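You operate a simulated robot arm through the tools that you are given. There is no shell and no other tool.

You are at the controls of a simulated two-armed robot. One attempt, no reset.

## Task
Pick up the brown bottle with one hand, pass it to the other hand and put it on the grey table. Set down upright: brown bottle.

Only the result counts: the job must be done as asked and must still hold three seconds after the hand-in. Knocking over, shifting, dropping, spilling or breaking anything else fails it.

## Robot
Two 7-joint arms with two-finger parallel grippers on one trunk, on a base that moves. Base frame: it is fixed to the floor where the robot stands at the start and does not move with it; the origin is under the middle of the robot, x ahead of it, y to its left, z up. Readings come in m, degrees, newtons and seconds.
The left shoulder is at the start at [0.02, 0.138, 1.608], the right one opposite. Each reaches about 0.671 m from its shoulder. Places, roughly: grey table [0, 0.1, 0.8]. Payload 1.57 kg a hand.
Tool frame (each hand has its own): the origin (TCP) lies between the finger pads and is the grasp point; the fingertips stand 0.03 m ahead of it; z points along the fingers, y is the line along which they close. Largest opening 0.08 m; finger width 0.017, thickness 0.012; the body of the gripper, 0.04 by 0.082 m, starts 0.08 m behind the TCP.
Orientation is that of the tool frame in the base frame, as a unit quaternion [x, y, z, w]. With the fingers straight down and closing along the base's y, the tool's x points along the base's -x, its y along +y and its z along -z.

## Interface
- The arms move only by the tool apply_moves. It takes "left_motion", "right_motion" or both (then of equal length, played together; a hand with none holds still); each is one flat list of numbers, 7 for each row, row after row: the closure in counts, from 0 (fully open) to 255 (shut), then the shift along the base's x, y, z in m, then the turn, a rotation vector about the base's x, y, z in degrees. In form: [gripper, tx, ty, tz, wx, wy, wz, gripper, tx, ty, tz, wx, wy, wz, ...]. A call has 1 to 20 rows; each row is the pose to reach, as a shift and turn from the pose commanded when the call began. A row lasts 0.2 s, in which the tool goes at most 0.05 m and 8.6 degrees; a call with a longer step from one row to the next is refused whole, and so is a gripper value outside its range. Where a pose cannot be reached the arm comes as near as it can. A force on the tool above 40 N (or 10 N above the force at the start of the call, whichever is more), or a blocked arm, ends the call early, and 0.2 s more pass. Each finger travels about 0.045 m/s and halts on what it meets, pressing with about 24 N; the grip force reading is that of the motor and also rises with nothing between the fingers. The clock runs only during rows and for 0.2 s after the last one: add rows that repeat a pose to give the fingers time. The reply holds the time, the measured pose of the TCP, the force on the tool along the base axes, the opening and the grip force, in the units named above and with some noise, with the torque about the TCP (base axes, N m) and any sound that the robot's microphone picked up.
- Cameras (640 x 400 px; columns grow to the right, rows downward): "scene" is now at [0.1651, -0.0048, 1.4578]; the picture's right is [-0.08, -1.00, 0.00], its down [-0.87, 0.07, -0.48] and it looks along [0.48, -0.04, -0.88] (base axes); focal length 252 px, centre (320, 200). "left" rides on the left gripper at [0.072, 0.007, -0.122] in its tool frame; the picture's right is [-0.09, 1.00, 0.00], its down [-0.84, -0.08, -0.54] and it looks along [-0.54, -0.05, 0.84] (tool axes); focal length 238 px, centre (320, 200). "right" rides on the right gripper at [0.072, -0.007, -0.122] in its tool frame; the picture's right is [0.09, 1.00, 0.00], its down [-0.84, 0.08, -0.54] and it looks along [-0.54, 0.05, 0.84] (tool axes); focal length 238 px, centre (320, 200). There is no depth. A picture from a camera that has moved, and an enlarged one, comes with that camera's place and axes in the base frame and with its lens.
- capture(camera): a new picture of that camera. It takes no simulated time.
- slide_trunk(by): slides the trunk up (or, below 0, down) by that many m; the arms and the scene camera ride with it, the base frame stays. It gives what a move gives, with no picture.
- roll_base(legs): drives the robot by 1 to 6 legs, each [ahead, left, turn to the left] in m, m and degrees, along the robot's own axes; the way and the turn of a leg run together, so that a leg with both is an arc; at most 1.5 m and 180 degrees a leg. The arms and the cameras ride along, it lands a little off, and it stops where it bumps. It gives what a move gives.
- aim_head(pan, tilt): turns the head with the scene camera to pan (to the left, within 60 degrees either way) and tilt (down, from -29 to 69), counted from straight ahead of the robot. It gives what a move gives.
- close_up(camera, box): a new picture of the part [left, top, right, bottom] of that camera's present view, enlarged. It takes no simulated time.
- close_job(): hands the job in; it is judged then, once.

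Places have to be worked out from the pictures, the camera data and where the tool is seen. Open the grippers and draw the arms clear of the work before you hand the job in, unless the task says otherwise.

The tools are called after "Emit:" by a JSON object that holds its "method" and its "body". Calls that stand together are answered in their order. apply_moves: Moves the arms, as the interface text tells. Its arguments: {"type":"object","properties":{"left_motion":{"type":"array","items":{"type":"number"}},"right_motion":{"type":"array","items":{"type":"number"}}},"required":[]} The other tools are called the same way: slide_trunk (by) moves the trunk up or down; roll_base (legs) drives the base; aim_head (pan, tilt) turns the head that bears the scene camera; capture (camera) takes a picture; close_up (camera, box) takes an enlarged picture of a part of a camera's view; close_job () hands the job in.

At the start:

```text
time: 0.0
left_position: [0.2823, 0.0884, 1.2347]
left_tool_rot: [0.0, 1.0, 0.0, 0.0]
left_force: [0.8, -0.7, -0.1]
left_torque: [0.0, 0.0, -0.01]
left_width: 0.0799
left_grip_force: 0.1
right_position: [0.2415, -0.1708, 1.2007]
right_tool_rot: [0.0, 1.0, -0.001, -0.001]
right_force: [0.2, 0.6, 0.2]
right_torque: [0.01, 0.01, 0.03]
right_width: 0.0801
right_grip_force: 0.2
trunk travel left (down, up): [-0.983, 0.257]
robot x, y, heading: [0.0008, -0.001, -0.1]
head pan, tilt (commanded): [-4.8, 61.2]
```

scene: 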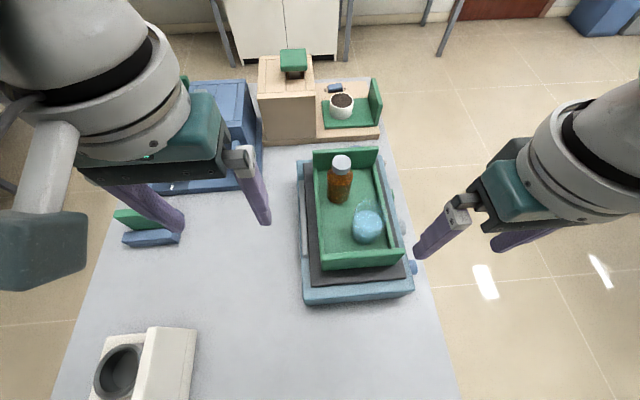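
right: 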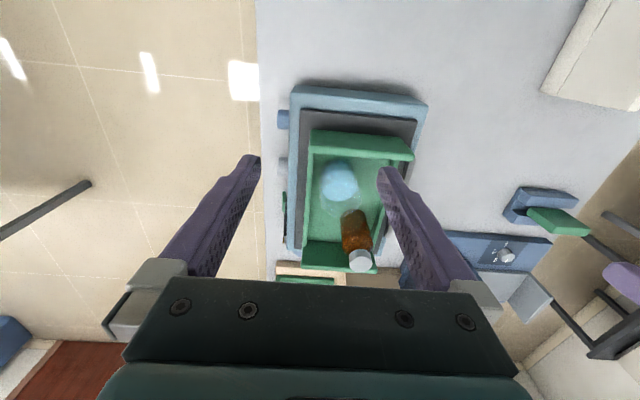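
left: 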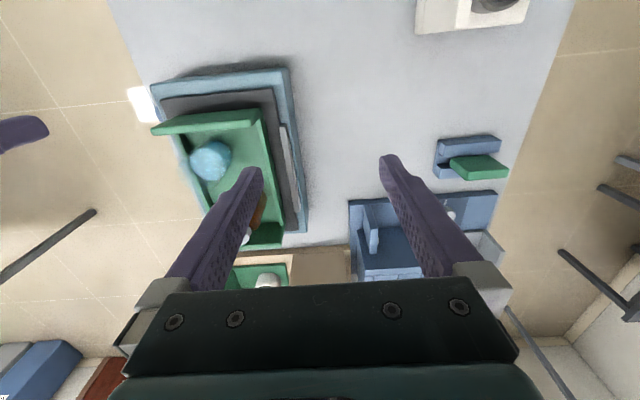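

I'll start by looking closely at the bottle and its surroundings before moving anything; from the first pictures it seems to stand upright in the green tray at about [0.48, -0.075], cap top near z 1.03.

Emit:
{"method": "close_up", "body": {"camera": "scene", "box": [260, 120, 440, 310]}}

Emit:
{"method": "close_up", "body": {"camera": "right", "box": [260, 80, 460, 280]}}

Emit:
{"method": "close_up", "body": {"camera": "left", "box": [140, 60, 320, 290]}}

```text
2.11 times, centred on (350, 215) of scene
camera zoom: at [0.1651, -0.0048, 1.4578], right [-0.08, -1.0, 0.0], down [-0.87, 0.07, -0.48], along [0.48, -0.04, -0.88], focal length 530 px, centre (257, 168)
```

zoom: 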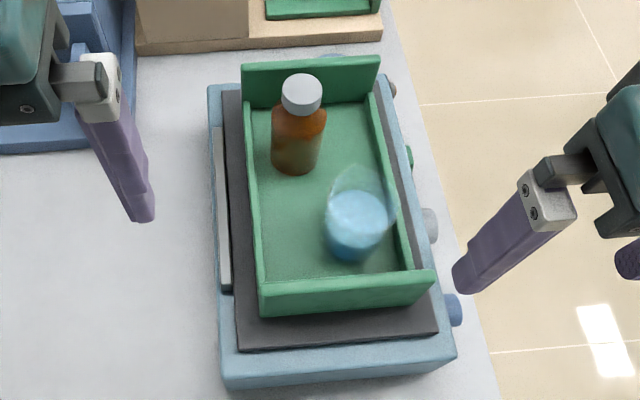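

```text
2.00 times, centred on (360, 180) of right
camera zoom: at [0.1687, -0.1776, 1.3218], right [-0.09, 1.0, 0.0], down [0.84, 0.08, 0.54], along [0.54, 0.05, -0.84], focal length 477 px, centre (240, 240)
```

zoom: 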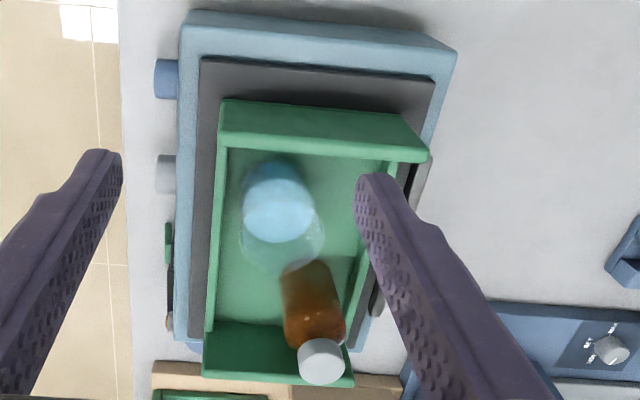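

```text
1.74 times, centred on (230, 175) of left
camera zoom: at [0.2096, 0.0959, 1.3569], right [0.09, 1.0, 0.0], down [0.84, -0.08, 0.54], along [0.54, -0.05, -0.84], focal length 414 px, centre (476, 244)
```

zoom: 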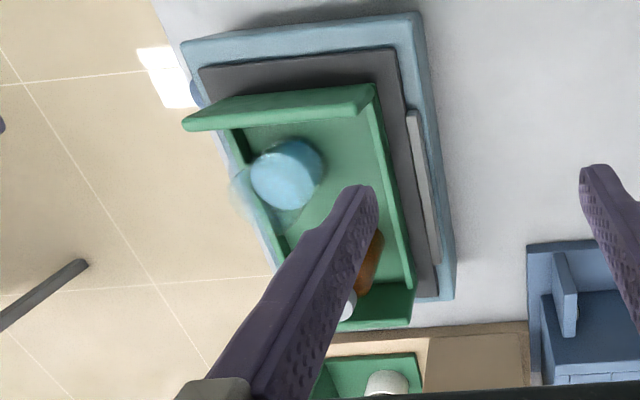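

The bottle is upright, about 0.06 m wide, standing on the tray floor (z about 0.91) close to a transparent glass with blue liquid that I have to avoid. I look around with the head to see the table edges, the objects on it, and free space.

Emit:
{"method": "aim_head", "body": {"pan": 0, "tilt": 69}}

Emit:
{"method": "capture", "body": {"camera": "scene"}}

Emit:
{"method": "aim_head", "body": {"pan": 40, "tilt": 55}}

Emit:
{"method": "capture", "body": {"camera": "scene"}}

Emit:
{"method": "aim_head", "body": {"pan": -45, "tilt": 55}}

Emit:
{"method": "capture", "body": {"camera": "scene"}}

Emit:
{"method": "aim_head", "body": {"pan": 0, "tilt": 45}}

Emit:
{"method": "capture", "body": {"camera": "scene"}}

```text
time: 0.7
left_position: [0.2824, 0.0888, 1.2355]
left_tool_rot: [0.0, 1.0, 0.0, 0.0]
left_force: [0.1, -0.4, -0.5]
left_torque: [0.01, 0.03, -0.01]
left_width: 0.08
left_grip_force: 0.1
right_position: [0.2404, -0.171, 1.2014]
right_tool_rot: [-0.001, 1.0, 0.0, -0.001]
right_force: [0.2, 0.0, 0.3]
right_torque: [-0.04, -0.01, 0.0]
right_width: 0.0801
right_grip_force: 0.2
trunk travel left (down, up): [-0.983, 0.257]
robot x, y, heading: [-0.0003, -0.0013, -0.1]
head pan, tilt (commanded): [0.0, 68.8]
```

```text
taken
camera scene: at [0.156, 0.0006, 1.4497], right [0.0, -1.0, 0.0], down [-0.93, 0.0, -0.36], along [0.36, 0.0, -0.93], focal length 252 px, centre (320, 200)
```

scene: 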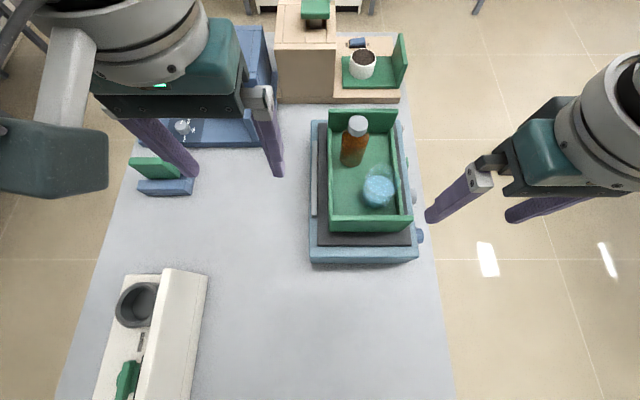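

```text
time: 1.8
left_position: [0.2809, 0.0881, 1.2345]
left_tool_rot: [0.0, 1.0, 0.001, -0.001]
left_force: [-0.1, 0.4, 0.9]
left_torque: [0.03, -0.03, 0.0]
left_width: 0.0796
left_grip_force: 0.0
right_position: [0.2409, -0.1693, 1.2008]
right_tool_rot: [0.0, 1.0, 0.0, 0.0]
right_force: [-0.3, -0.2, 0.3]
right_torque: [-0.02, 0.03, 0.02]
right_width: 0.0799
right_grip_force: 0.1
trunk travel left (down, up): [-0.983, 0.257]
robot x, y, heading: [-0.0003, -0.002, 0.2]
head pan, tilt (commanded): [40.0, 55.0]
```

```text
taken
camera scene: at [0.1553, 0.0469, 1.4651], right [0.64, -0.77, 0.0], down [-0.63, -0.53, -0.57], along [0.44, 0.37, -0.82], focal length 252 px, centre (320, 200)
```

scene: 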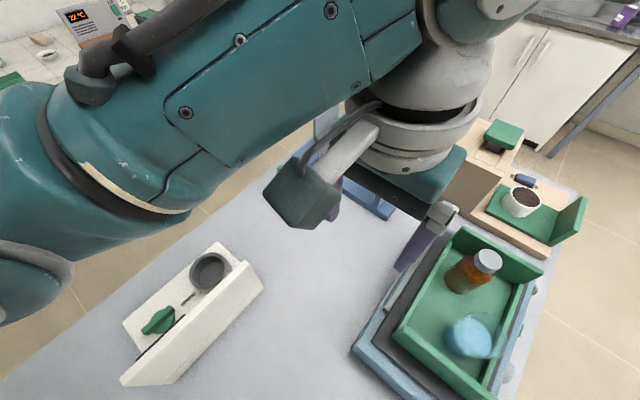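

```text
time: 3.4
left_position: [0.2807, 0.0884, 1.2358]
left_tool_rot: [0.0, 1.0, 0.0, -0.001]
left_force: [-0.3, -0.1, 0.7]
left_torque: [-0.02, 0.02, 0.01]
left_width: 0.0803
left_grip_force: 0.1
right_position: [0.2408, -0.1707, 1.2005]
right_tool_rot: [0.0, 1.0, 0.0, 0.0]
right_force: [0.3, -0.7, 0.3]
right_torque: [-0.02, 0.0, -0.02]
right_width: 0.08
right_grip_force: 0.0
trunk travel left (down, up): [-0.983, 0.257]
robot x, y, heading: [-0.0017, 0.0003, 0.0]
head pan, tilt (commanded): [-45.0, 55.0]
```

```text
taken
camera scene: at [0.1511, -0.0503, 1.4651], right [-0.71, -0.71, 0.0], down [-0.58, 0.58, -0.57], along [0.41, -0.41, -0.82], focal length 252 px, centre (320, 200)
```

scene: 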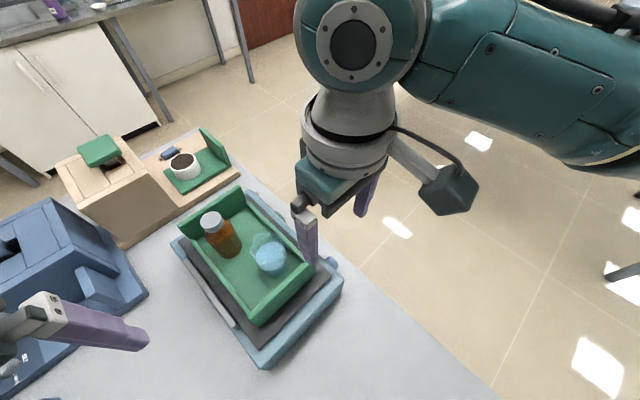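

```text
time: 4.5
left_position: [0.2809, 0.0888, 1.2343]
left_tool_rot: [0.0, 1.0, 0.0, 0.0]
left_force: [-0.6, 0.3, -0.7]
left_torque: [-0.02, 0.05, 0.01]
left_width: 0.08
left_grip_force: 0.0
right_position: [0.2415, -0.1708, 1.1995]
right_tool_rot: [-0.001, 1.0, 0.0, -0.001]
right_force: [-0.8, 0.4, 0.7]
right_torque: [0.0, 0.02, 0.02]
right_width: 0.0801
right_grip_force: 0.1
trunk travel left (down, up): [-0.983, 0.257]
robot x, y, heading: [0.0031, -0.0004, -0.0]
head pan, tilt (commanded): [0.0, 45.0]
```

```text
taken
camera scene: at [0.1814, 0.0005, 1.4786], right [0.0, -1.0, 0.0], down [-0.71, 0.0, -0.71], along [0.71, 0.0, -0.71], focal length 252 px, centre (320, 200)
```

scene: 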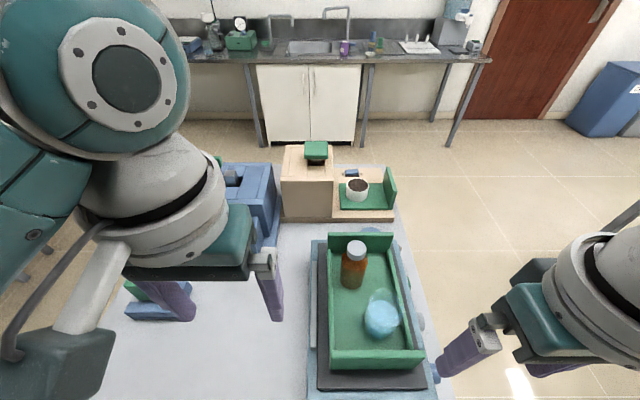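

The table is clear to the left of the tray stack, between it and the white device, so I can place the bottle there at about [0.3, 0.12]. The bottle is out of reach at this trunk height, so I raise and extend the hands first, then lower the trunk in steps.

Emit:
{"method": "apply_moves", "body": {"right_motion": [0, 0.03, 0.012, 0.016, 0, 0, 0, 0, 0.06, 0.024, 0.032, 0, 0, 0, 0, 0.09, 0.036, 0.048, 0, 0, 0, 0, 0.12, 0.048, 0.064, 0, 0, 0, 0, 0.15, 0.06, 0.08, 0, 0, 0, 0, 0.15, 0.06, 0.08, 0, 0, 0], "left_motion": [0, 0, 0.016, 0.016, 0, 0, 0, 0, 0, 0.032, 0.032, 0, 0, 0, 0, 0, 0.048, 0.048, 0, 0, 0, 0, 0, 0.064, 0.064, 0, 0, 0, 0, 0, 0.08, 0.08, 0, 0, 0, 0, 0, 0.08, 0.08, 0, 0, 0]}}

Emit:
{"method": "slide_trunk", "body": {"by": -0.1}}

Emit:
{"method": "capture", "body": {"camera": "scene"}}

```text
time: 5.9
left_position: [0.2832, 0.1681, 1.3145]
left_tool_rot: [-0.001, 1.0, 0.0, 0.0]
left_force: [0.5, -0.1, 0.4]
left_torque: [0.0, 0.03, -0.01]
left_width: 0.0802
left_grip_force: 0.1
right_position: [0.3897, -0.1082, 1.2804]
right_tool_rot: [0.0, 1.0, 0.0, 0.0]
right_force: [0.5, 0.2, 0.0]
right_torque: [0.01, 0.0, 0.0]
right_width: 0.0802
right_grip_force: 0.1
trunk travel left (down, up): [-0.983, 0.257]
robot x, y, heading: [0.0008, 0.0016, -0.1]
head pan, tilt (commanded): [0.0, 45.0]
```

```text
time: 7.2
left_position: [0.2827, 0.1675, 1.2147]
left_tool_rot: [0.0, 1.0, 0.0, 0.0]
left_force: [0.4, 0.3, 0.3]
left_torque: [0.01, 0.02, -0.01]
left_width: 0.0799
left_grip_force: 0.2
right_position: [0.3901, -0.1087, 1.1811]
right_tool_rot: [-0.001, 1.0, 0.0, 0.0]
right_force: [-0.2, -0.4, -0.1]
right_torque: [0.02, 0.02, 0.0]
right_width: 0.0799
right_grip_force: 0.1
trunk travel left (down, up): [-0.883, 0.357]
robot x, y, heading: [-0.0005, 0.0023, -0.1]
head pan, tilt (commanded): [0.0, 45.0]
```

```text
taken
camera scene: at [0.1814, 0.0006, 1.3786], right [0.0, -1.0, 0.0], down [-0.71, 0.0, -0.71], along [0.71, 0.0, -0.71], focal length 252 px, centre (320, 200)
```

scene: 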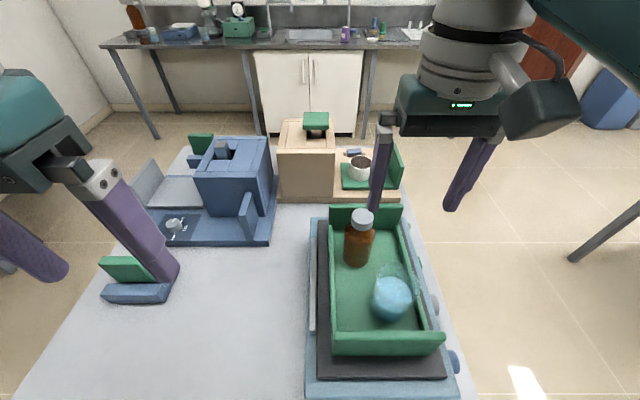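

All clear so far. I raise both hands further and lower the trunk another step.

Emit:
{"method": "apply_moves", "body": {"right_motion": [0, 0.01, 0, 0.04, 0, 0, 0, 0, 0.02, 0, 0.08, 0, 0, 0, 0, 0.03, 0, 0.1, 0, 0, 0, 0, 0.03, 0, 0.1, 0, 0, 0], "left_motion": [0, 0, 0, 0.04, 0, 0, 0, 0, 0, 0, 0.08, 0, 0, 0, 0, 0, 0, 0.1, 0, 0, 0, 0, 0, 0, 0.1, 0, 0, 0]}}

Emit:
{"method": "slide_trunk", "body": {"by": -0.1}}

Emit:
{"method": "slide_trunk", "body": {"by": -0.1}}

Emit:
{"method": "aim_head", "body": {"pan": 0, "tilt": 50}}

Emit:
{"method": "capture", "body": {"camera": "scene"}}

Emit:
{"method": "capture", "body": {"camera": "right"}}

Emit:
{"method": "capture", "body": {"camera": "left"}}

```text
time: 8.2
left_position: [0.284, 0.1669, 1.3184]
left_tool_rot: [-0.001, 1.0, 0.0, 0.001]
left_force: [0.3, 0.0, -0.3]
left_torque: [0.03, 0.01, 0.02]
left_width: 0.0798
left_grip_force: 0.0
right_position: [0.4226, -0.1084, 1.2784]
right_tool_rot: [0.0, 1.0, -0.001, 0.0]
right_force: [-1.0, 0.5, -0.1]
right_torque: [-0.02, -0.01, 0.0]
right_width: 0.08
right_grip_force: 0.1
trunk travel left (down, up): [-0.883, 0.357]
robot x, y, heading: [0.0001, 0.0022, -0.2]
head pan, tilt (commanded): [0.0, 45.0]
```

```text
time: 9.5
left_position: [0.2845, 0.1666, 1.2176]
left_tool_rot: [-0.001, 1.0, 0.0, 0.0]
left_force: [-0.3, 0.5, 0.0]
left_torque: [-0.03, -0.02, 0.01]
left_width: 0.08
left_grip_force: 0.0
right_position: [0.4228, -0.1087, 1.1797]
right_tool_rot: [0.0, 1.0, 0.0, 0.0]
right_force: [-0.1, -1.1, -0.1]
right_torque: [0.0, 0.01, 0.0]
right_width: 0.0799
right_grip_force: 0.1
trunk travel left (down, up): [-0.783, 0.457]
robot x, y, heading: [-0.0021, -0.0021, -0.1]
head pan, tilt (commanded): [0.0, 45.0]
```

```text
time: 10.9
left_position: [0.2846, 0.1664, 1.1182]
left_tool_rot: [0.0, 1.0, -0.001, 0.0]
left_force: [-0.3, -0.5, -0.2]
left_torque: [-0.01, 0.02, 0.04]
left_width: 0.0801
left_grip_force: 0.0
right_position: [0.4221, -0.109, 1.08]
right_tool_rot: [0.0, 1.0, -0.001, -0.001]
right_force: [-0.1, 0.5, -0.2]
right_torque: [0.0, 0.02, -0.02]
right_width: 0.0798
right_grip_force: 0.0
trunk travel left (down, up): [-0.683, 0.557]
robot x, y, heading: [-0.003, -0.0004, 0.0]
head pan, tilt (commanded): [0.0, 45.0]
```

```text
time: 11.5
left_position: [0.2845, 0.167, 1.1185]
left_tool_rot: [0.0, 1.0, 0.0, 0.0]
left_force: [1.0, 0.3, 0.6]
left_torque: [0.04, -0.01, 0.02]
left_width: 0.0801
left_grip_force: 0.0
right_position: [0.4228, -0.1083, 1.0802]
right_tool_rot: [0.001, 1.0, -0.001, 0.0]
right_force: [0.4, -0.8, -0.2]
right_torque: [0.0, 0.02, -0.02]
right_width: 0.08
right_grip_force: 0.0
trunk travel left (down, up): [-0.683, 0.557]
robot x, y, heading: [-0.001, 0.0011, 0.1]
head pan, tilt (commanded): [0.0, 50.0]
```

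```text
taken
camera scene: at [0.1771, 0.0006, 1.1717], right [0.0, -1.0, 0.0], down [-0.77, 0.0, -0.64], along [0.64, 0.0, -0.77], focal length 252 px, centre (320, 200)
```

scene: 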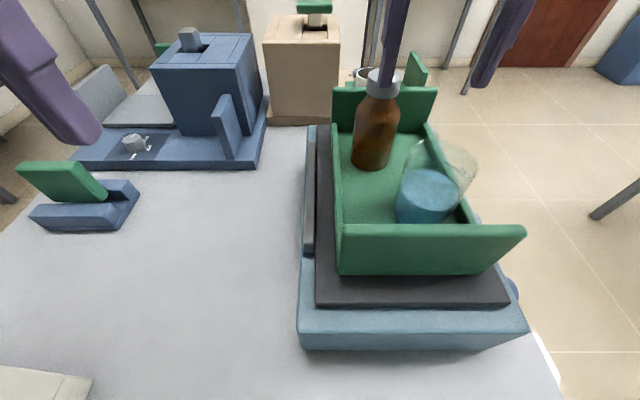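

```text
taken
camera right: at [0.3504, -0.1158, 1.2007], right [-0.09, 1.0, 0.0], down [0.84, 0.08, 0.54], along [0.54, 0.05, -0.84], focal length 238 px, centre (320, 200)
```

right: 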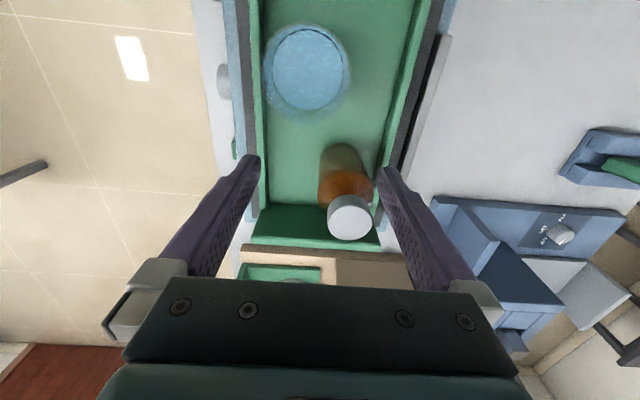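

```text
taken
camera left: at [0.2128, 0.1732, 1.2398], right [0.09, 1.0, 0.0], down [0.84, -0.08, 0.54], along [0.54, -0.05, -0.84], focal length 238 px, centre (320, 200)
```

left: 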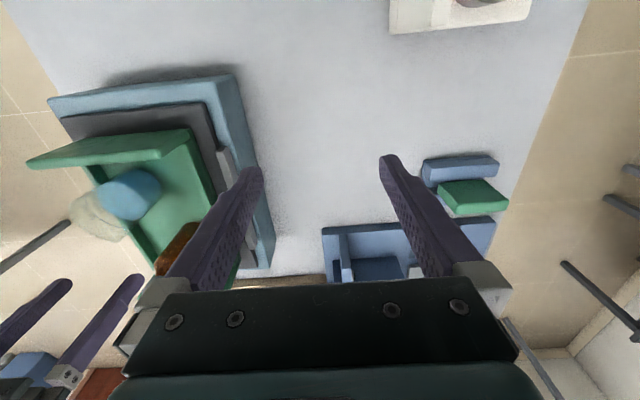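

I zoom in on the bottle from both cameras to triangulate it precisely.

Emit:
{"method": "close_up", "body": {"camera": "scene", "box": [320, 40, 500, 240]}}

Emit:
{"method": "close_up", "body": {"camera": "right", "box": [250, 20, 450, 270]}}

```text
2.00 times, centred on (410, 140) of scene
camera zoom: at [0.1771, 0.0006, 1.1717], right [0.0, -1.0, 0.0], down [-0.77, 0.0, -0.64], along [0.64, 0.0, -0.77], focal length 503 px, centre (140, 320)
```

zoom: 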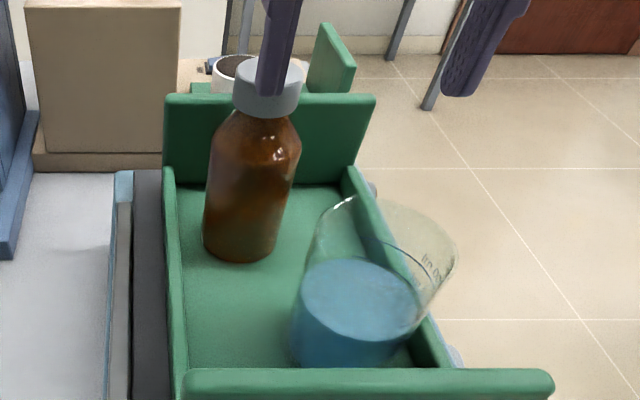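

```text
1.60 times, centred on (350, 145) of right
camera zoom: at [0.3504, -0.1158, 1.2007], right [-0.09, 1.0, 0.0], down [0.84, 0.08, 0.54], along [0.54, 0.05, -0.84], focal length 381 px, centre (272, 288)
```

zoom: 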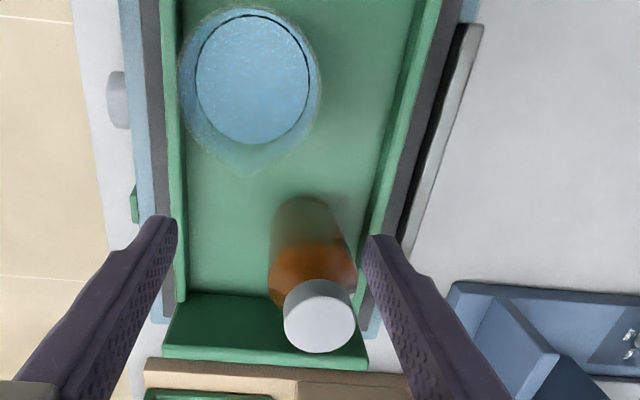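

Triangulation gives the cap near [0.475, -0.077], cap top z 1.03–1.04, diameter about 0.041. I move the right hand directly above it with clearance and re-check with the wrist camera.

Emit:
{"method": "apply_moves", "body": {"right_motion": [0, 0, 0, 0.03, 0, 0, 0, 0, 0.024, 0.016, 0.03, 0, 0, 0, 0, 0.051, 0.031, 0.03, 0, 0, 0, 0, 0.051, 0.031, 0.03, 0, 0, 0]}}

Emit:
{"method": "capture", "body": {"camera": "right"}}

Emit:
{"method": "close_up", "body": {"camera": "scene", "box": [320, 0, 500, 200]}}

Emit:
{"method": "capture", "body": {"camera": "left"}}

```text
time: 12.5
left_position: [0.2845, 0.1656, 1.1173]
left_tool_rot: [0.001, 1.0, 0.001, 0.0]
left_force: [-0.2, 0.6, 0.3]
left_torque: [-0.01, 0.01, -0.02]
left_width: 0.0799
left_grip_force: 0.1
right_position: [0.4684, -0.0833, 1.1098]
right_tool_rot: [0.0, 1.0, -0.001, 0.002]
right_force: [-0.3, -0.4, -0.2]
right_torque: [0.0, -0.02, 0.02]
right_width: 0.0799
right_grip_force: 0.1
right hand out of reach, approached as far as the arm can: row 3, 4
trunk travel left (down, up): [-0.683, 0.557]
robot x, y, heading: [-0.001, 0.0022, -0.3]
head pan, tilt (commanded): [0.0, 50.0]
```

```text
taken
camera right: at [0.3963, -0.091, 1.2304], right [-0.09, 1.0, 0.0], down [0.84, 0.08, 0.54], along [0.54, 0.05, -0.84], focal length 238 px, centre (320, 200)
```

right: 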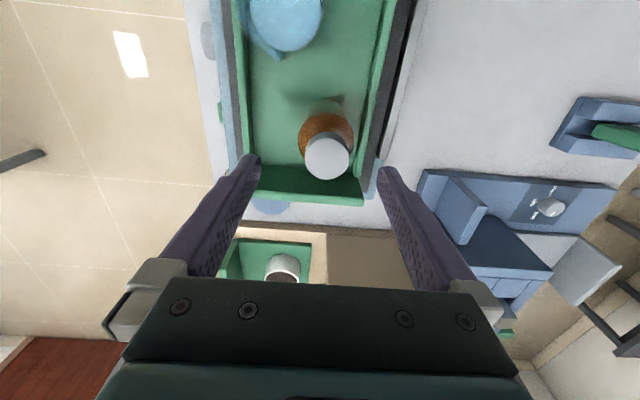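

```text
2.00 times, centred on (410, 100) of scene
camera zoom: at [0.1771, 0.0006, 1.1717], right [0.0, -1.0, 0.0], down [-0.77, 0.0, -0.64], along [0.64, 0.0, -0.77], focal length 503 px, centre (140, 400)
```

zoom: 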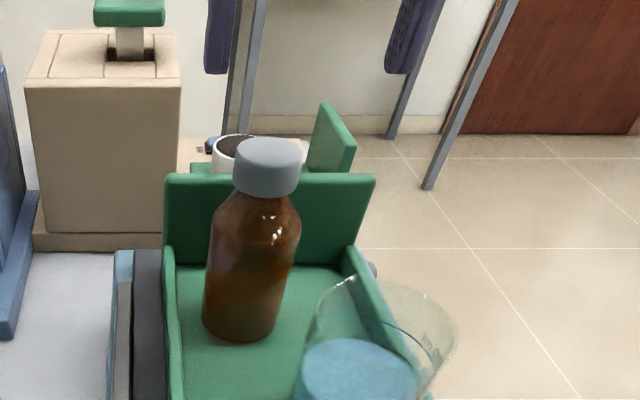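

```text
taken
camera left: at [0.2128, 0.1733, 1.2398], right [0.09, 1.0, 0.0], down [0.84, -0.08, 0.54], along [0.54, -0.05, -0.84], focal length 238 px, centre (320, 200)
```

left: 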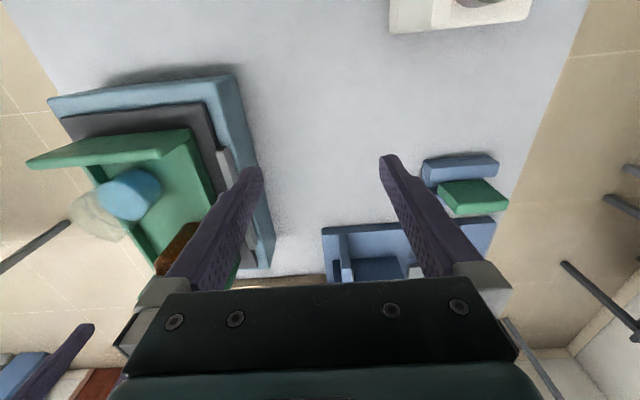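

The arm can't quite reach that far with the hand vertical, so I'll probably need to drive forward about 0.1 m. First I check what lies around and behind the robot, to see whether the base has room.

Emit:
{"method": "aim_head", "body": {"pan": 60, "tilt": 40}}

Emit:
{"method": "capture", "body": {"camera": "scene"}}

Emit:
{"method": "aim_head", "body": {"pan": -60, "tilt": 50}}

Emit:
{"method": "capture", "body": {"camera": "scene"}}

Emit:
{"method": "aim_head", "body": {"pan": 0, "tilt": 69}}

Emit:
{"method": "capture", "body": {"camera": "scene"}}

```text
time: 13.8
left_position: [0.2848, 0.1663, 1.1192]
left_tool_rot: [0.0, 1.0, 0.0, 0.0]
left_force: [-0.5, -0.4, 0.8]
left_torque: [0.01, -0.02, -0.04]
left_width: 0.0802
left_grip_force: 0.2
right_position: [0.4684, -0.0839, 1.1082]
right_tool_rot: [0.0, 1.0, -0.002, 0.0]
right_force: [-1.5, 0.1, -0.1]
right_torque: [-0.01, 0.06, 0.02]
right_width: 0.0803
right_grip_force: 0.0
trunk travel left (down, up): [-0.683, 0.557]
robot x, y, heading: [-0.0007, -0.0003, -0.2]
head pan, tilt (commanded): [60.0, 40.0]
```

```text
taken
camera scene: at [0.1426, 0.0742, 1.1858], right [0.87, -0.5, 0.0], down [-0.32, -0.56, -0.77], along [0.38, 0.66, -0.64], focal length 252 px, centre (320, 200)
```

scene: 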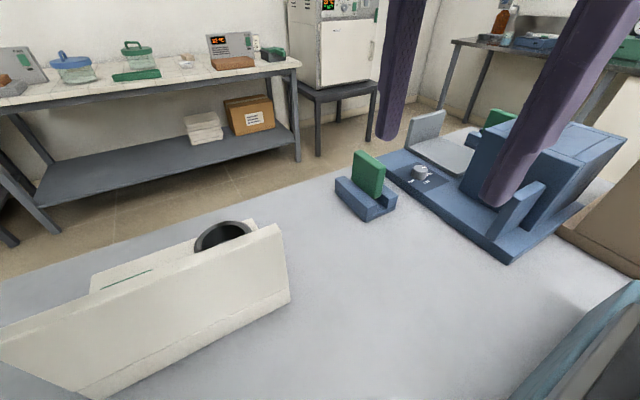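

```text
time: 15.8
left_position: [0.285, 0.1658, 1.1173]
left_tool_rot: [0.0, 1.0, -0.001, 0.0]
left_force: [-0.4, 0.2, 0.7]
left_torque: [0.01, 0.01, -0.03]
left_width: 0.0801
left_grip_force: 0.1
right_position: [0.4678, -0.0843, 1.1079]
right_tool_rot: [0.0, 1.0, 0.0, 0.0]
right_force: [0.4, 0.4, -0.1]
right_torque: [0.0, 0.01, -0.01]
right_width: 0.0798
right_grip_force: 0.0
trunk travel left (down, up): [-0.683, 0.557]
robot x, y, heading: [-0.0029, -0.0023, -0.2]
head pan, tilt (commanded): [-60.0, 50.0]
```

```text
taken
camera scene: at [0.1386, -0.0661, 1.1717], right [-0.87, -0.5, 0.0], down [-0.38, 0.66, -0.64], along [0.32, -0.56, -0.77], focal length 252 px, centre (320, 200)
```

scene: 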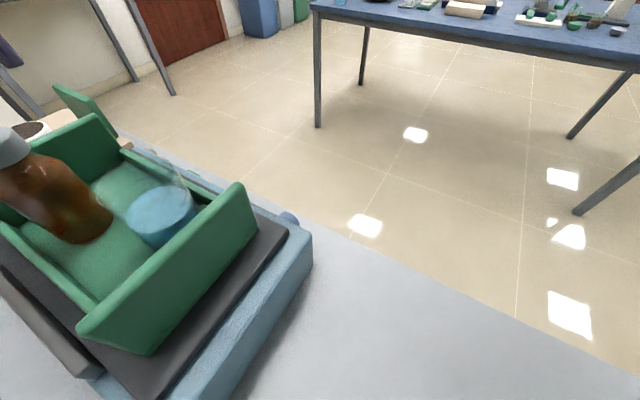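

```text
time: 17.1
left_position: [0.285, 0.1665, 1.1186]
left_tool_rot: [-0.001, 1.0, 0.0, 0.0]
left_force: [-0.1, 0.3, 0.3]
left_torque: [0.0, 0.03, 0.03]
left_width: 0.0798
left_grip_force: 0.1
right_position: [0.467, -0.084, 1.1081]
right_tool_rot: [0.0, 1.0, -0.001, 0.0]
right_force: [-0.2, -0.3, 0.1]
right_torque: [0.01, 0.02, 0.02]
right_width: 0.0799
right_grip_force: 0.0
trunk travel left (down, up): [-0.683, 0.557]
robot x, y, heading: [-0.0007, -0.0021, 0.1]
head pan, tilt (commanded): [0.0, 68.8]
```

```text
taken
camera scene: at [0.156, 0.0006, 1.1497], right [0.0, -1.0, 0.0], down [-0.93, 0.0, -0.36], along [0.36, 0.0, -0.93], focal length 252 px, centre (320, 200)
```

scene: 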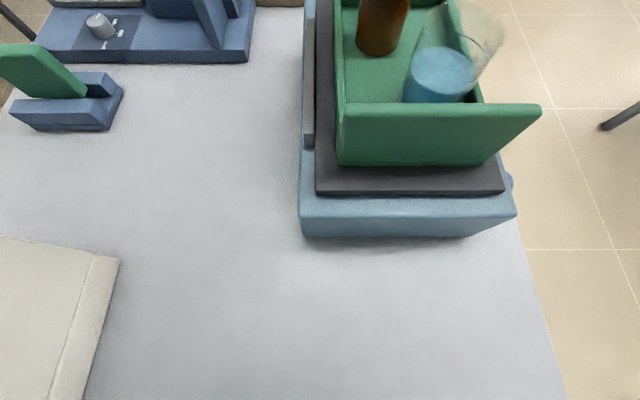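

The table runs on beneath and behind the robot, so I'd rather not drive; a slight forward tilt of the hand gives the extra reach. First I refine the cap position with new close-ups.

Emit:
{"method": "close_up", "body": {"camera": "right", "box": [270, 100, 390, 220]}}

Emit:
{"method": "aim_head", "body": {"pan": -15, "tilt": 30}}

Emit:
{"method": "close_up", "body": {"camera": "scene", "box": [240, 100, 400, 260]}}

Emit:
{"method": "capture", "body": {"camera": "scene"}}

```text
3.33 times, centred on (330, 160) of right
camera zoom: at [0.3962, -0.0912, 1.2303], right [-0.09, 1.0, 0.0], down [0.84, 0.08, 0.54], along [0.54, 0.05, -0.84], focal length 794 px, centre (287, 333)
```

zoom: 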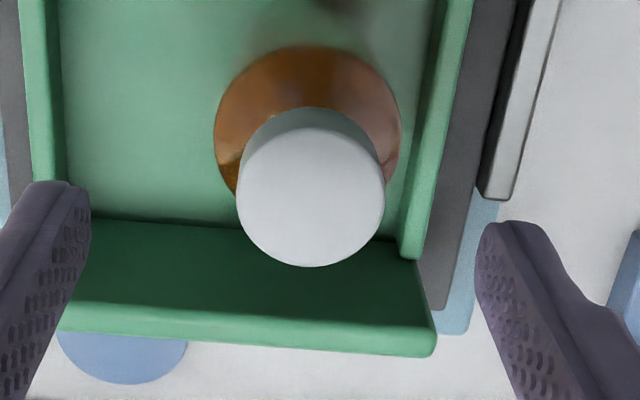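

```text
time: 18.2
left_position: [0.2848, 0.1664, 1.1174]
left_tool_rot: [0.0, 1.0, 0.0, -0.001]
left_force: [1.1, 0.0, -0.1]
left_torque: [0.0, 0.02, 0.0]
left_width: 0.0801
left_grip_force: 0.1
right_position: [0.4677, -0.0841, 1.1102]
right_tool_rot: [0.001, 1.0, 0.0, 0.0]
right_force: [0.8, 0.2, -0.5]
right_torque: [-0.03, -0.01, -0.01]
right_width: 0.0802
right_grip_force: 0.0
trunk travel left (down, up): [-0.683, 0.557]
robot x, y, heading: [-0.0045, -0.0018, 0.4]
head pan, tilt (commanded): [-15.0, 30.0]
```

```text
2.50 times, centred on (320, 180) of scene
camera zoom: at [0.1874, -0.0228, 1.2011], right [-0.26, -0.97, 0.0], down [-0.48, 0.13, -0.87], along [0.84, -0.22, -0.5], focal length 629 px, centre (320, 250)
```

zoom: 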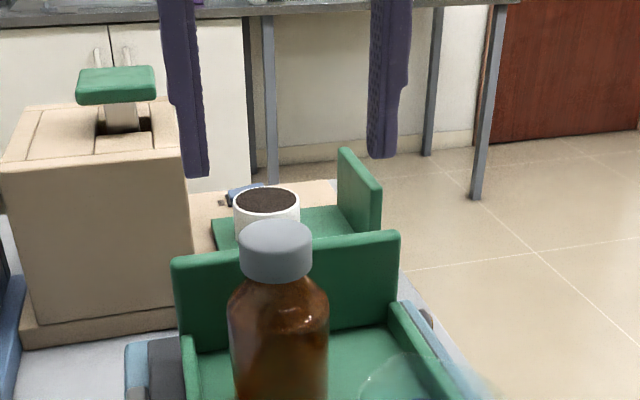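

```text
taken
camera scene: at [0.1874, -0.0228, 1.2011], right [-0.26, -0.97, 0.0], down [-0.48, 0.13, -0.87], along [0.84, -0.22, -0.5], focal length 252 px, centre (320, 200)
```

scene: 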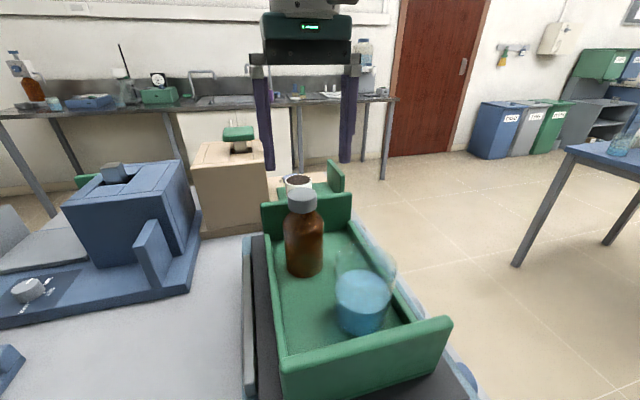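

The cap centre comes out near [0.474, -0.077], cap top z about 1.041, base about 0.917, body about 0.057 m wide. Before grasping I check in free space that the left hand can take the side-on receiving pose (fingers toward -y, camera on top), starting with a 90° yaw.

Emit:
{"method": "apply_moves", "body": {"left_motion": [0, 0, 0, 0, 0, 0, 8.2, 0, 0, 0, 0, 0, 0, 16.4, 0, 0, 0, 0, 0, 0, 24.6, 0, 0, 0, 0, 0, 0, 32.8, 0, 0, 0, 0, 0, 0, 41, 0, 0, 0, 0, 0, 0, 49.2, 0, 0, 0, 0, 0, 0, 57.4, 0, 0, 0, 0, 0, 0, 65.6, 0, 0, 0, 0, 0, 0, 73.8, 0, 0, 0, 0, 0, 0, 82, 0, 0, 0, 0, 0, 0, 90, 0, 0, 0, 0, 0, 0, 90]}}

```text
time: 20.8
left_position: [0.2841, 0.1641, 1.1173]
left_tool_rot: [0.708, -0.707, 0.0, -0.001]
left_force: [-0.4, -0.8, 0.1]
left_torque: [0.05, -0.02, 0.0]
left_width: 0.08
left_grip_force: 0.0
right_position: [0.4686, -0.085, 1.1089]
right_tool_rot: [0.001, 1.0, 0.0, 0.0]
right_force: [0.7, -0.2, -0.2]
right_torque: [0.02, 0.01, 0.0]
right_width: 0.0801
right_grip_force: 0.1
trunk travel left (down, up): [-0.683, 0.557]
robot x, y, heading: [-0.0034, -0.001, 0.0]
head pan, tilt (commanded): [-15.0, 30.0]
```

Yaw reached fine. Now I pitch the left fingers toward -y, down to about 25° below horizontal.

Emit:
{"method": "apply_moves", "body": {"left_motion": [0, 0, 0.01, 0, -8.1, 0, 0, 0, 0, 0.02, 0, -16.2, 0, 0, 0, 0, 0.03, 0, -24.3, 0, 0, 0, 0, 0.04, 0, -32.4, 0, 0, 0, 0, 0.05, 0, -40.5, 0, 0, 0, 0, 0.06, 0, -48.6, 0, 0, 0, 0, 0.07, 0, -56.7, 0, 0, 0, 0, 0.08, 0, -65, 0, 0, 0, 0, 0.08, 0, -65, 0, 0]}}

Emit:
{"method": "aim_head", "body": {"pan": 20, "tilt": 35}}

Emit:
{"method": "capture", "body": {"camera": "scene"}}

Emit:
{"method": "capture", "body": {"camera": "left"}}

```text
time: 22.8
left_position: [0.2838, 0.2465, 1.1183]
left_tool_rot: [-0.596, 0.596, -0.381, -0.381]
left_force: [0.5, 0.4, 0.6]
left_torque: [-0.01, -0.03, 0.02]
left_width: 0.08
left_grip_force: 0.1
right_position: [0.4697, -0.084, 1.1089]
right_tool_rot: [0.001, 1.0, -0.001, 0.0]
right_force: [-0.4, -0.4, 0.2]
right_torque: [0.0, -0.01, -0.02]
right_width: 0.0801
right_grip_force: 0.1
trunk travel left (down, up): [-0.683, 0.557]
robot x, y, heading: [-0.0006, -0.0019, 0.1]
head pan, tilt (commanded): [-15.0, 30.0]
```

```text
time: 23.8
left_position: [0.2838, 0.2467, 1.1175]
left_tool_rot: [-0.596, 0.597, -0.38, -0.38]
left_force: [-0.2, 0.2, -0.4]
left_torque: [-0.03, 0.0, 0.0]
left_width: 0.08
left_grip_force: 0.0
right_position: [0.4682, -0.0846, 1.1092]
right_tool_rot: [0.0, 1.0, -0.001, 0.0]
right_force: [-0.3, 0.1, 0.2]
right_torque: [-0.01, 0.01, 0.0]
right_width: 0.0799
right_grip_force: 0.0
trunk travel left (down, up): [-0.683, 0.557]
robot x, y, heading: [0.001, 0.0008, 0.0]
head pan, tilt (commanded): [20.0, 35.0]
```

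```text
taken
camera scene: at [0.1828, 0.0306, 1.1934], right [0.34, -0.94, 0.0], down [-0.54, -0.2, -0.82], along [0.77, 0.28, -0.57], focal length 252 px, centre (320, 200)
```

scene: 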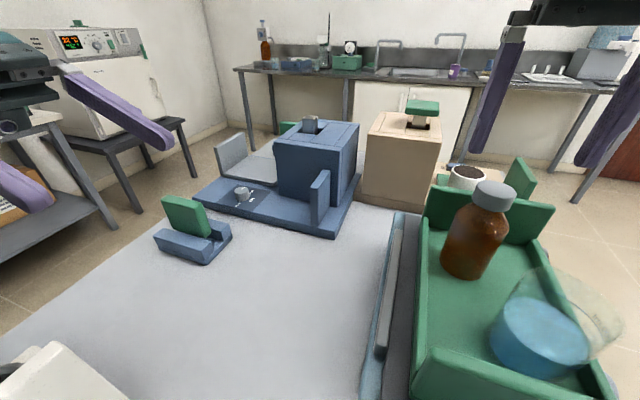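

```text
taken
camera left: at [0.2774, 0.3268, 1.2348], right [-1.0, 0.04, -0.08], down [0.08, 0.84, -0.53], along [0.05, -0.53, -0.84], focal length 238 px, centre (320, 200)
```

left: 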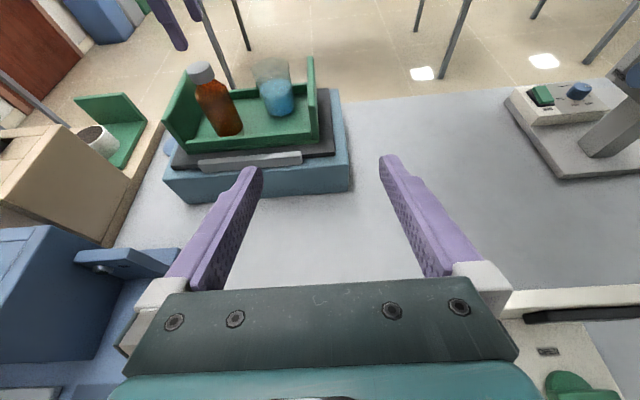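

The left receiving pose works. Now the right hand: I tilt it 15° forward (fingers leaning ahead) above the bottle, which should bring the position within reach, and check the measured pose.

Emit:
{"method": "apply_moves", "body": {"right_motion": [0, 0, 0, 0, 0, -7.5, 0, 0, 0, 0, 0, 0, -15, 0, 0, 0, 0, 0, 0, -15, 0]}}

Emit:
{"method": "capture", "body": {"camera": "right"}}

Emit:
{"method": "aim_head", "body": {"pan": -15, "tilt": 30}}

Emit:
{"method": "close_up", "body": {"camera": "scene", "box": [240, 80, 400, 240]}}

```text
time: 24.6
left_position: [0.2831, 0.2474, 1.1181]
left_tool_rot: [-0.595, 0.597, -0.38, -0.381]
left_force: [-0.8, -0.2, -1.0]
left_torque: [0.01, 0.02, -0.01]
left_width: 0.08
left_grip_force: 0.1
right_position: [0.4673, -0.084, 1.1083]
right_tool_rot: [0.001, 0.992, -0.001, 0.13]
right_force: [-0.3, -0.7, -1.1]
right_torque: [0.01, -0.01, 0.02]
right_width: 0.0802
right_grip_force: 0.1
right hand out of reach, approached as far as the arm can: row 1
trunk travel left (down, up): [-0.683, 0.557]
robot x, y, heading: [-0.0022, -0.0008, -0.1]
head pan, tilt (commanded): [20.0, 35.0]
```

```text
taken
camera right: at [0.3666, -0.0906, 1.2072], right [-0.09, 1.0, -0.03], down [0.67, 0.08, 0.74], along [0.74, 0.05, -0.67], focal length 238 px, centre (320, 200)
```

right: 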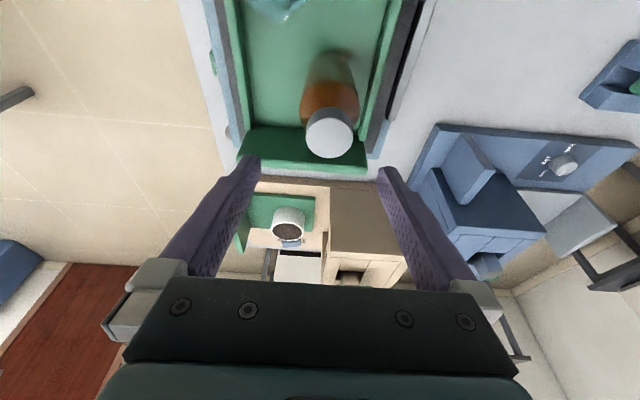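

```text
time: 25.6
left_position: [0.2839, 0.2462, 1.1187]
left_tool_rot: [-0.596, 0.597, -0.379, -0.38]
left_force: [-0.7, -0.4, 0.1]
left_torque: [-0.01, 0.0, 0.0]
left_width: 0.0799
left_grip_force: 0.1
right_position: [0.4683, -0.0832, 1.1092]
right_tool_rot: [0.0, 0.991, 0.0, 0.131]
right_force: [0.1, -0.3, 0.1]
right_torque: [0.02, 0.01, -0.04]
right_width: 0.0799
right_grip_force: 0.1
trunk travel left (down, up): [-0.683, 0.557]
robot x, y, heading: [-0.0002, -0.0019, 0.2]
head pan, tilt (commanded): [-15.0, 30.0]
```

```text
2.50 times, centred on (320, 160) of scene
camera zoom: at [0.1874, -0.0227, 1.2012], right [-0.26, -0.97, 0.0], down [-0.48, 0.13, -0.87], along [0.84, -0.22, -0.5], focal length 629 px, centre (320, 300)
```

zoom: 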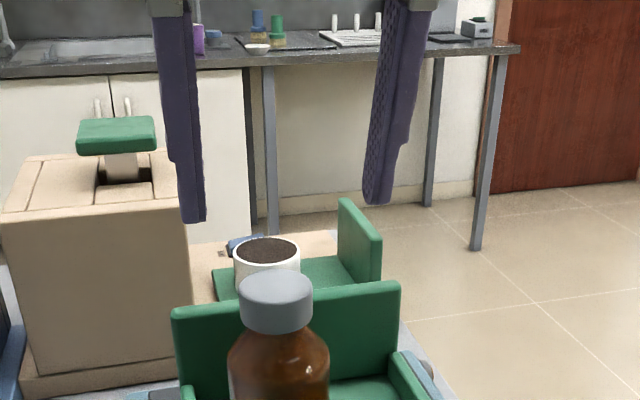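

The hand is now reachable with x already right; I shift +0.0065 in y and descend so the fingertips reach the cap's lower edge (TCP z about 1.053), then verify before closing.

Emit:
{"method": "apply_moves", "body": {"right_motion": [0, 0, 0.0065, -0.015, 0, 0, 0, 0, 0, 0.0065, -0.03, 0, 0, 0, 0, 0, 0.0065, -0.045, 0, 0, 0, 0, 0, 0.0065, -0.055, 0, 0, 0, 0, 0, 0.0065, -0.055, 0, 0, 0]}}

Emit:
{"method": "close_up", "body": {"camera": "scene", "box": [240, 100, 400, 260]}}

Emit:
{"method": "close_up", "body": {"camera": "right", "box": [230, 80, 410, 260]}}

Emit:
{"method": "capture", "body": {"camera": "left"}}

```text
time: 26.8
left_position: [0.2829, 0.2475, 1.1176]
left_tool_rot: [-0.596, 0.596, -0.38, -0.38]
left_force: [-0.3, -0.4, -0.5]
left_torque: [0.01, 0.06, 0.01]
left_width: 0.0799
left_grip_force: 0.0
right_position: [0.468, -0.0754, 1.055]
right_tool_rot: [0.0, 0.991, 0.0, 0.13]
right_force: [0.2, -0.7, 1.3]
right_torque: [-0.02, -0.04, -0.02]
right_width: 0.08
right_grip_force: 0.1
trunk travel left (down, up): [-0.683, 0.557]
robot x, y, heading: [0.0036, -0.0026, -0.0]
head pan, tilt (commanded): [-15.0, 30.0]
```

```text
2.50 times, centred on (320, 180) of scene
camera zoom: at [0.1874, -0.0228, 1.2012], right [-0.26, -0.97, 0.0], down [-0.48, 0.13, -0.87], along [0.84, -0.22, -0.5], focal length 629 px, centre (320, 250)
```

zoom: 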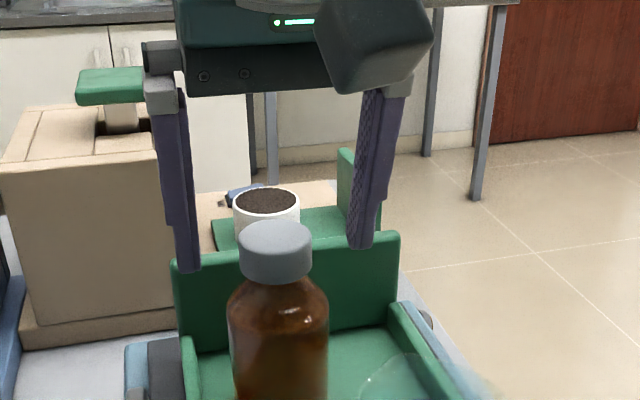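

```text
2.22 times, centred on (320, 170) of right
camera zoom: at [0.3663, -0.0831, 1.1537], right [-0.09, 1.0, -0.02], down [0.67, 0.08, 0.74], along [0.74, 0.05, -0.67], focal length 530 px, centre (320, 267)
```

zoom: 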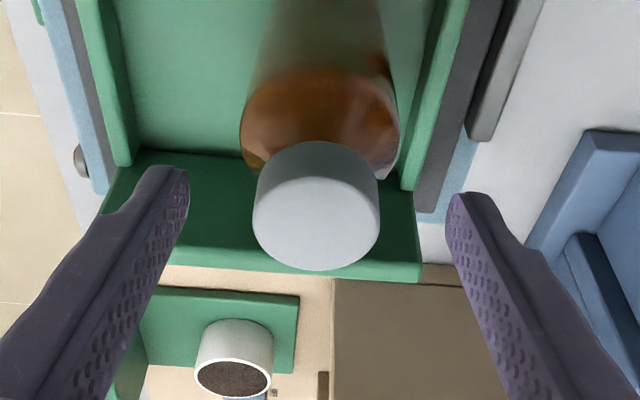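

```text
taken
camera left: at [0.2774, 0.3268, 1.2348], right [-1.0, 0.04, -0.08], down [0.08, 0.84, -0.53], along [0.05, -0.53, -0.84], focal length 238 px, centre (320, 200)
```

left: 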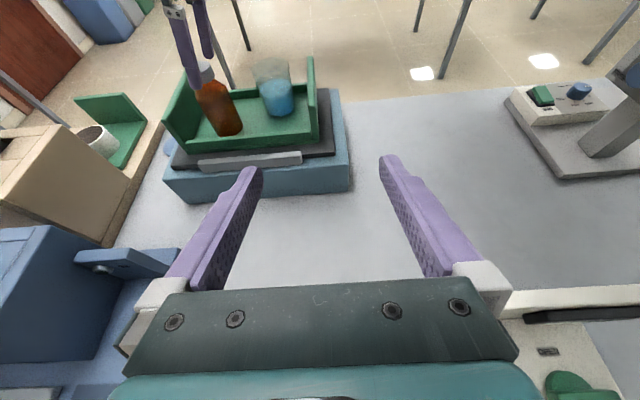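

The cap sits centred between the fingertips. I check the height of the tips relative to the cap from the left camera.

Emit:
{"method": "close_up", "body": {"camera": "left", "box": [150, 0, 330, 180]}}

```text
2.22 times, centred on (240, 90) of left
camera zoom: at [0.2774, 0.3268, 1.2348], right [-1.0, 0.04, -0.08], down [0.08, 0.84, -0.53], along [0.05, -0.53, -0.84], focal length 530 px, centre (498, 444)
```

zoom: 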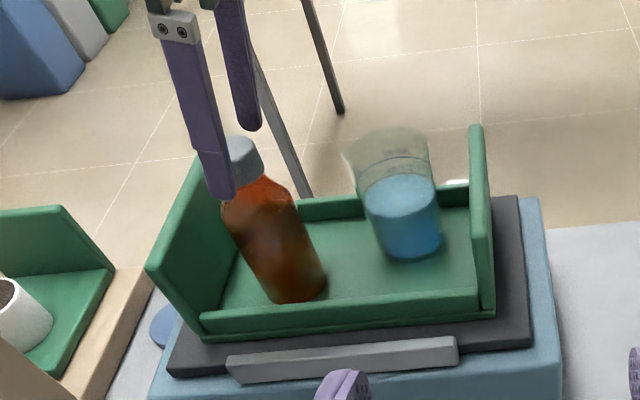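

Finger and cap line up within a few millimetres; I trim -0.004 in x and -0.003 in z, then close on the cap.

Emit:
{"method": "apply_moves", "body": {"right_motion": [0, -0.004, -0.0015, -0.003, 0, 0, 0, 0, -0.004, -0.0015, -0.003, 0, 0, 0, 255, -0.004, -0.0015, -0.003, 0, 0, 0, 255, -0.004, -0.0015, -0.003, 0, 0, 0, 255, -0.004, -0.0015, -0.003, 0, 0, 0, 255, -0.004, -0.0015, -0.003, 0, 0, 0, 255, -0.004, -0.0015, -0.003, 0, 0, 0, 255, -0.004, -0.0015, -0.003, 0, 0, 0]}}

Emit:
{"method": "close_up", "body": {"camera": "scene", "box": [240, 100, 400, 260]}}

Emit:
{"method": "close_up", "body": {"camera": "left", "box": [150, 0, 330, 180]}}

Emit:
{"method": "close_up", "body": {"camera": "right", "box": [230, 80, 410, 260]}}

```text
time: 28.6
left_position: [0.2837, 0.2459, 1.1189]
left_tool_rot: [0.597, -0.596, 0.38, 0.379]
left_force: [0.7, 0.7, -0.2]
left_torque: [0.01, 0.02, 0.0]
left_width: 0.0801
left_grip_force: 0.0
right_position: [0.4624, -0.078, 1.0525]
right_tool_rot: [0.0, 0.991, 0.001, 0.131]
right_force: [0.2, 0.8, 0.9]
right_torque: [0.02, -0.03, -0.01]
right_width: 0.0383
right_grip_force: 24.2
trunk travel left (down, up): [-0.683, 0.557]
robot x, y, heading: [-0.0019, 0.0018, -0.0]
head pan, tilt (commanded): [-15.0, 30.0]
```

```text
2.50 times, centred on (320, 180) of scene
camera zoom: at [0.1874, -0.0227, 1.2012], right [-0.26, -0.97, 0.0], down [-0.48, 0.13, -0.87], along [0.84, -0.22, -0.5], focal length 629 px, centre (320, 250)
```

zoom: 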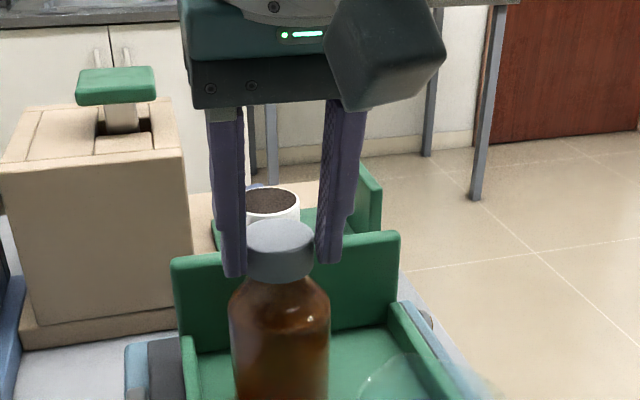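

```text
2.22 times, centred on (240, 90) of left
camera zoom: at [0.2774, 0.3269, 1.2348], right [-1.0, 0.04, -0.08], down [0.08, 0.84, -0.53], along [0.05, -0.53, -0.84], focal length 530 px, centre (498, 444)
```

zoom: 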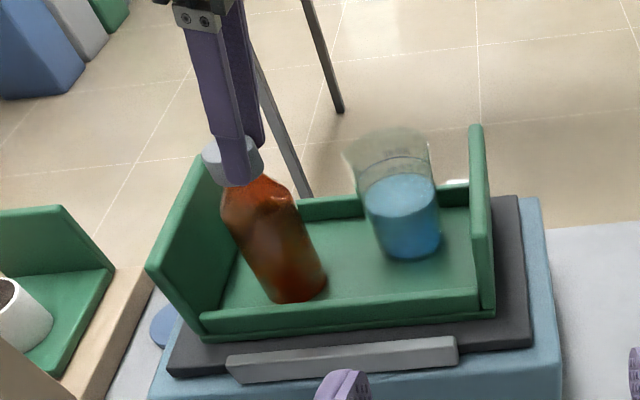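

```text
2.22 times, centred on (320, 170) of right
camera zoom: at [0.3618, -0.0848, 1.1502], right [-0.09, 1.0, -0.02], down [0.67, 0.08, 0.74], along [0.74, 0.05, -0.67], focal length 530 px, centre (320, 267)
```

zoom: 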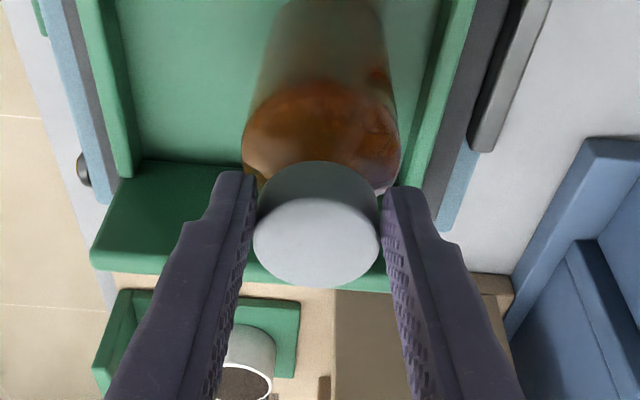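

Firm grip on the cap (width 0.038, 24 N). I lift slowly, first a little and then clear of the tray walls.

Emit:
{"method": "apply_moves", "body": {"right_motion": [255, 0, 0, 0.005, 0, 0, 0, 255, 0, 0, 0.012, 0, 0, 0, 255, 0, 0, 0.02, 0, 0, 0, 255, 0, 0, 0.02, 0, 0, 0]}}

Emit:
{"method": "close_up", "body": {"camera": "left", "box": [150, 0, 330, 180]}}

```text
time: 29.6
left_position: [0.2834, 0.2462, 1.1165]
left_tool_rot: [-0.596, 0.597, -0.38, -0.38]
left_force: [0.3, -0.2, -0.5]
left_torque: [0.01, 0.0, -0.01]
left_width: 0.0799
left_grip_force: 0.1
right_position: [0.463, -0.0784, 1.0711]
right_tool_rot: [0.0, 0.991, 0.0, 0.131]
right_force: [0.9, 0.3, -2.5]
right_torque: [-0.02, 0.07, 0.0]
right_width: 0.0381
right_grip_force: 23.7
trunk travel left (down, up): [-0.683, 0.557]
robot x, y, heading: [0.0019, 0.0014, 0.1]
head pan, tilt (commanded): [-15.0, 30.0]
```

```text
2.22 times, centred on (240, 90) of left
camera zoom: at [0.2772, 0.3268, 1.2347], right [-1.0, 0.04, -0.08], down [0.08, 0.84, -0.53], along [0.05, -0.53, -0.84], focal length 530 px, centre (498, 444)
```

zoom: 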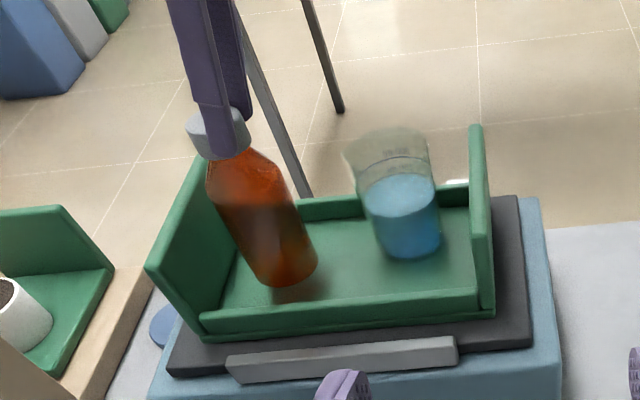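

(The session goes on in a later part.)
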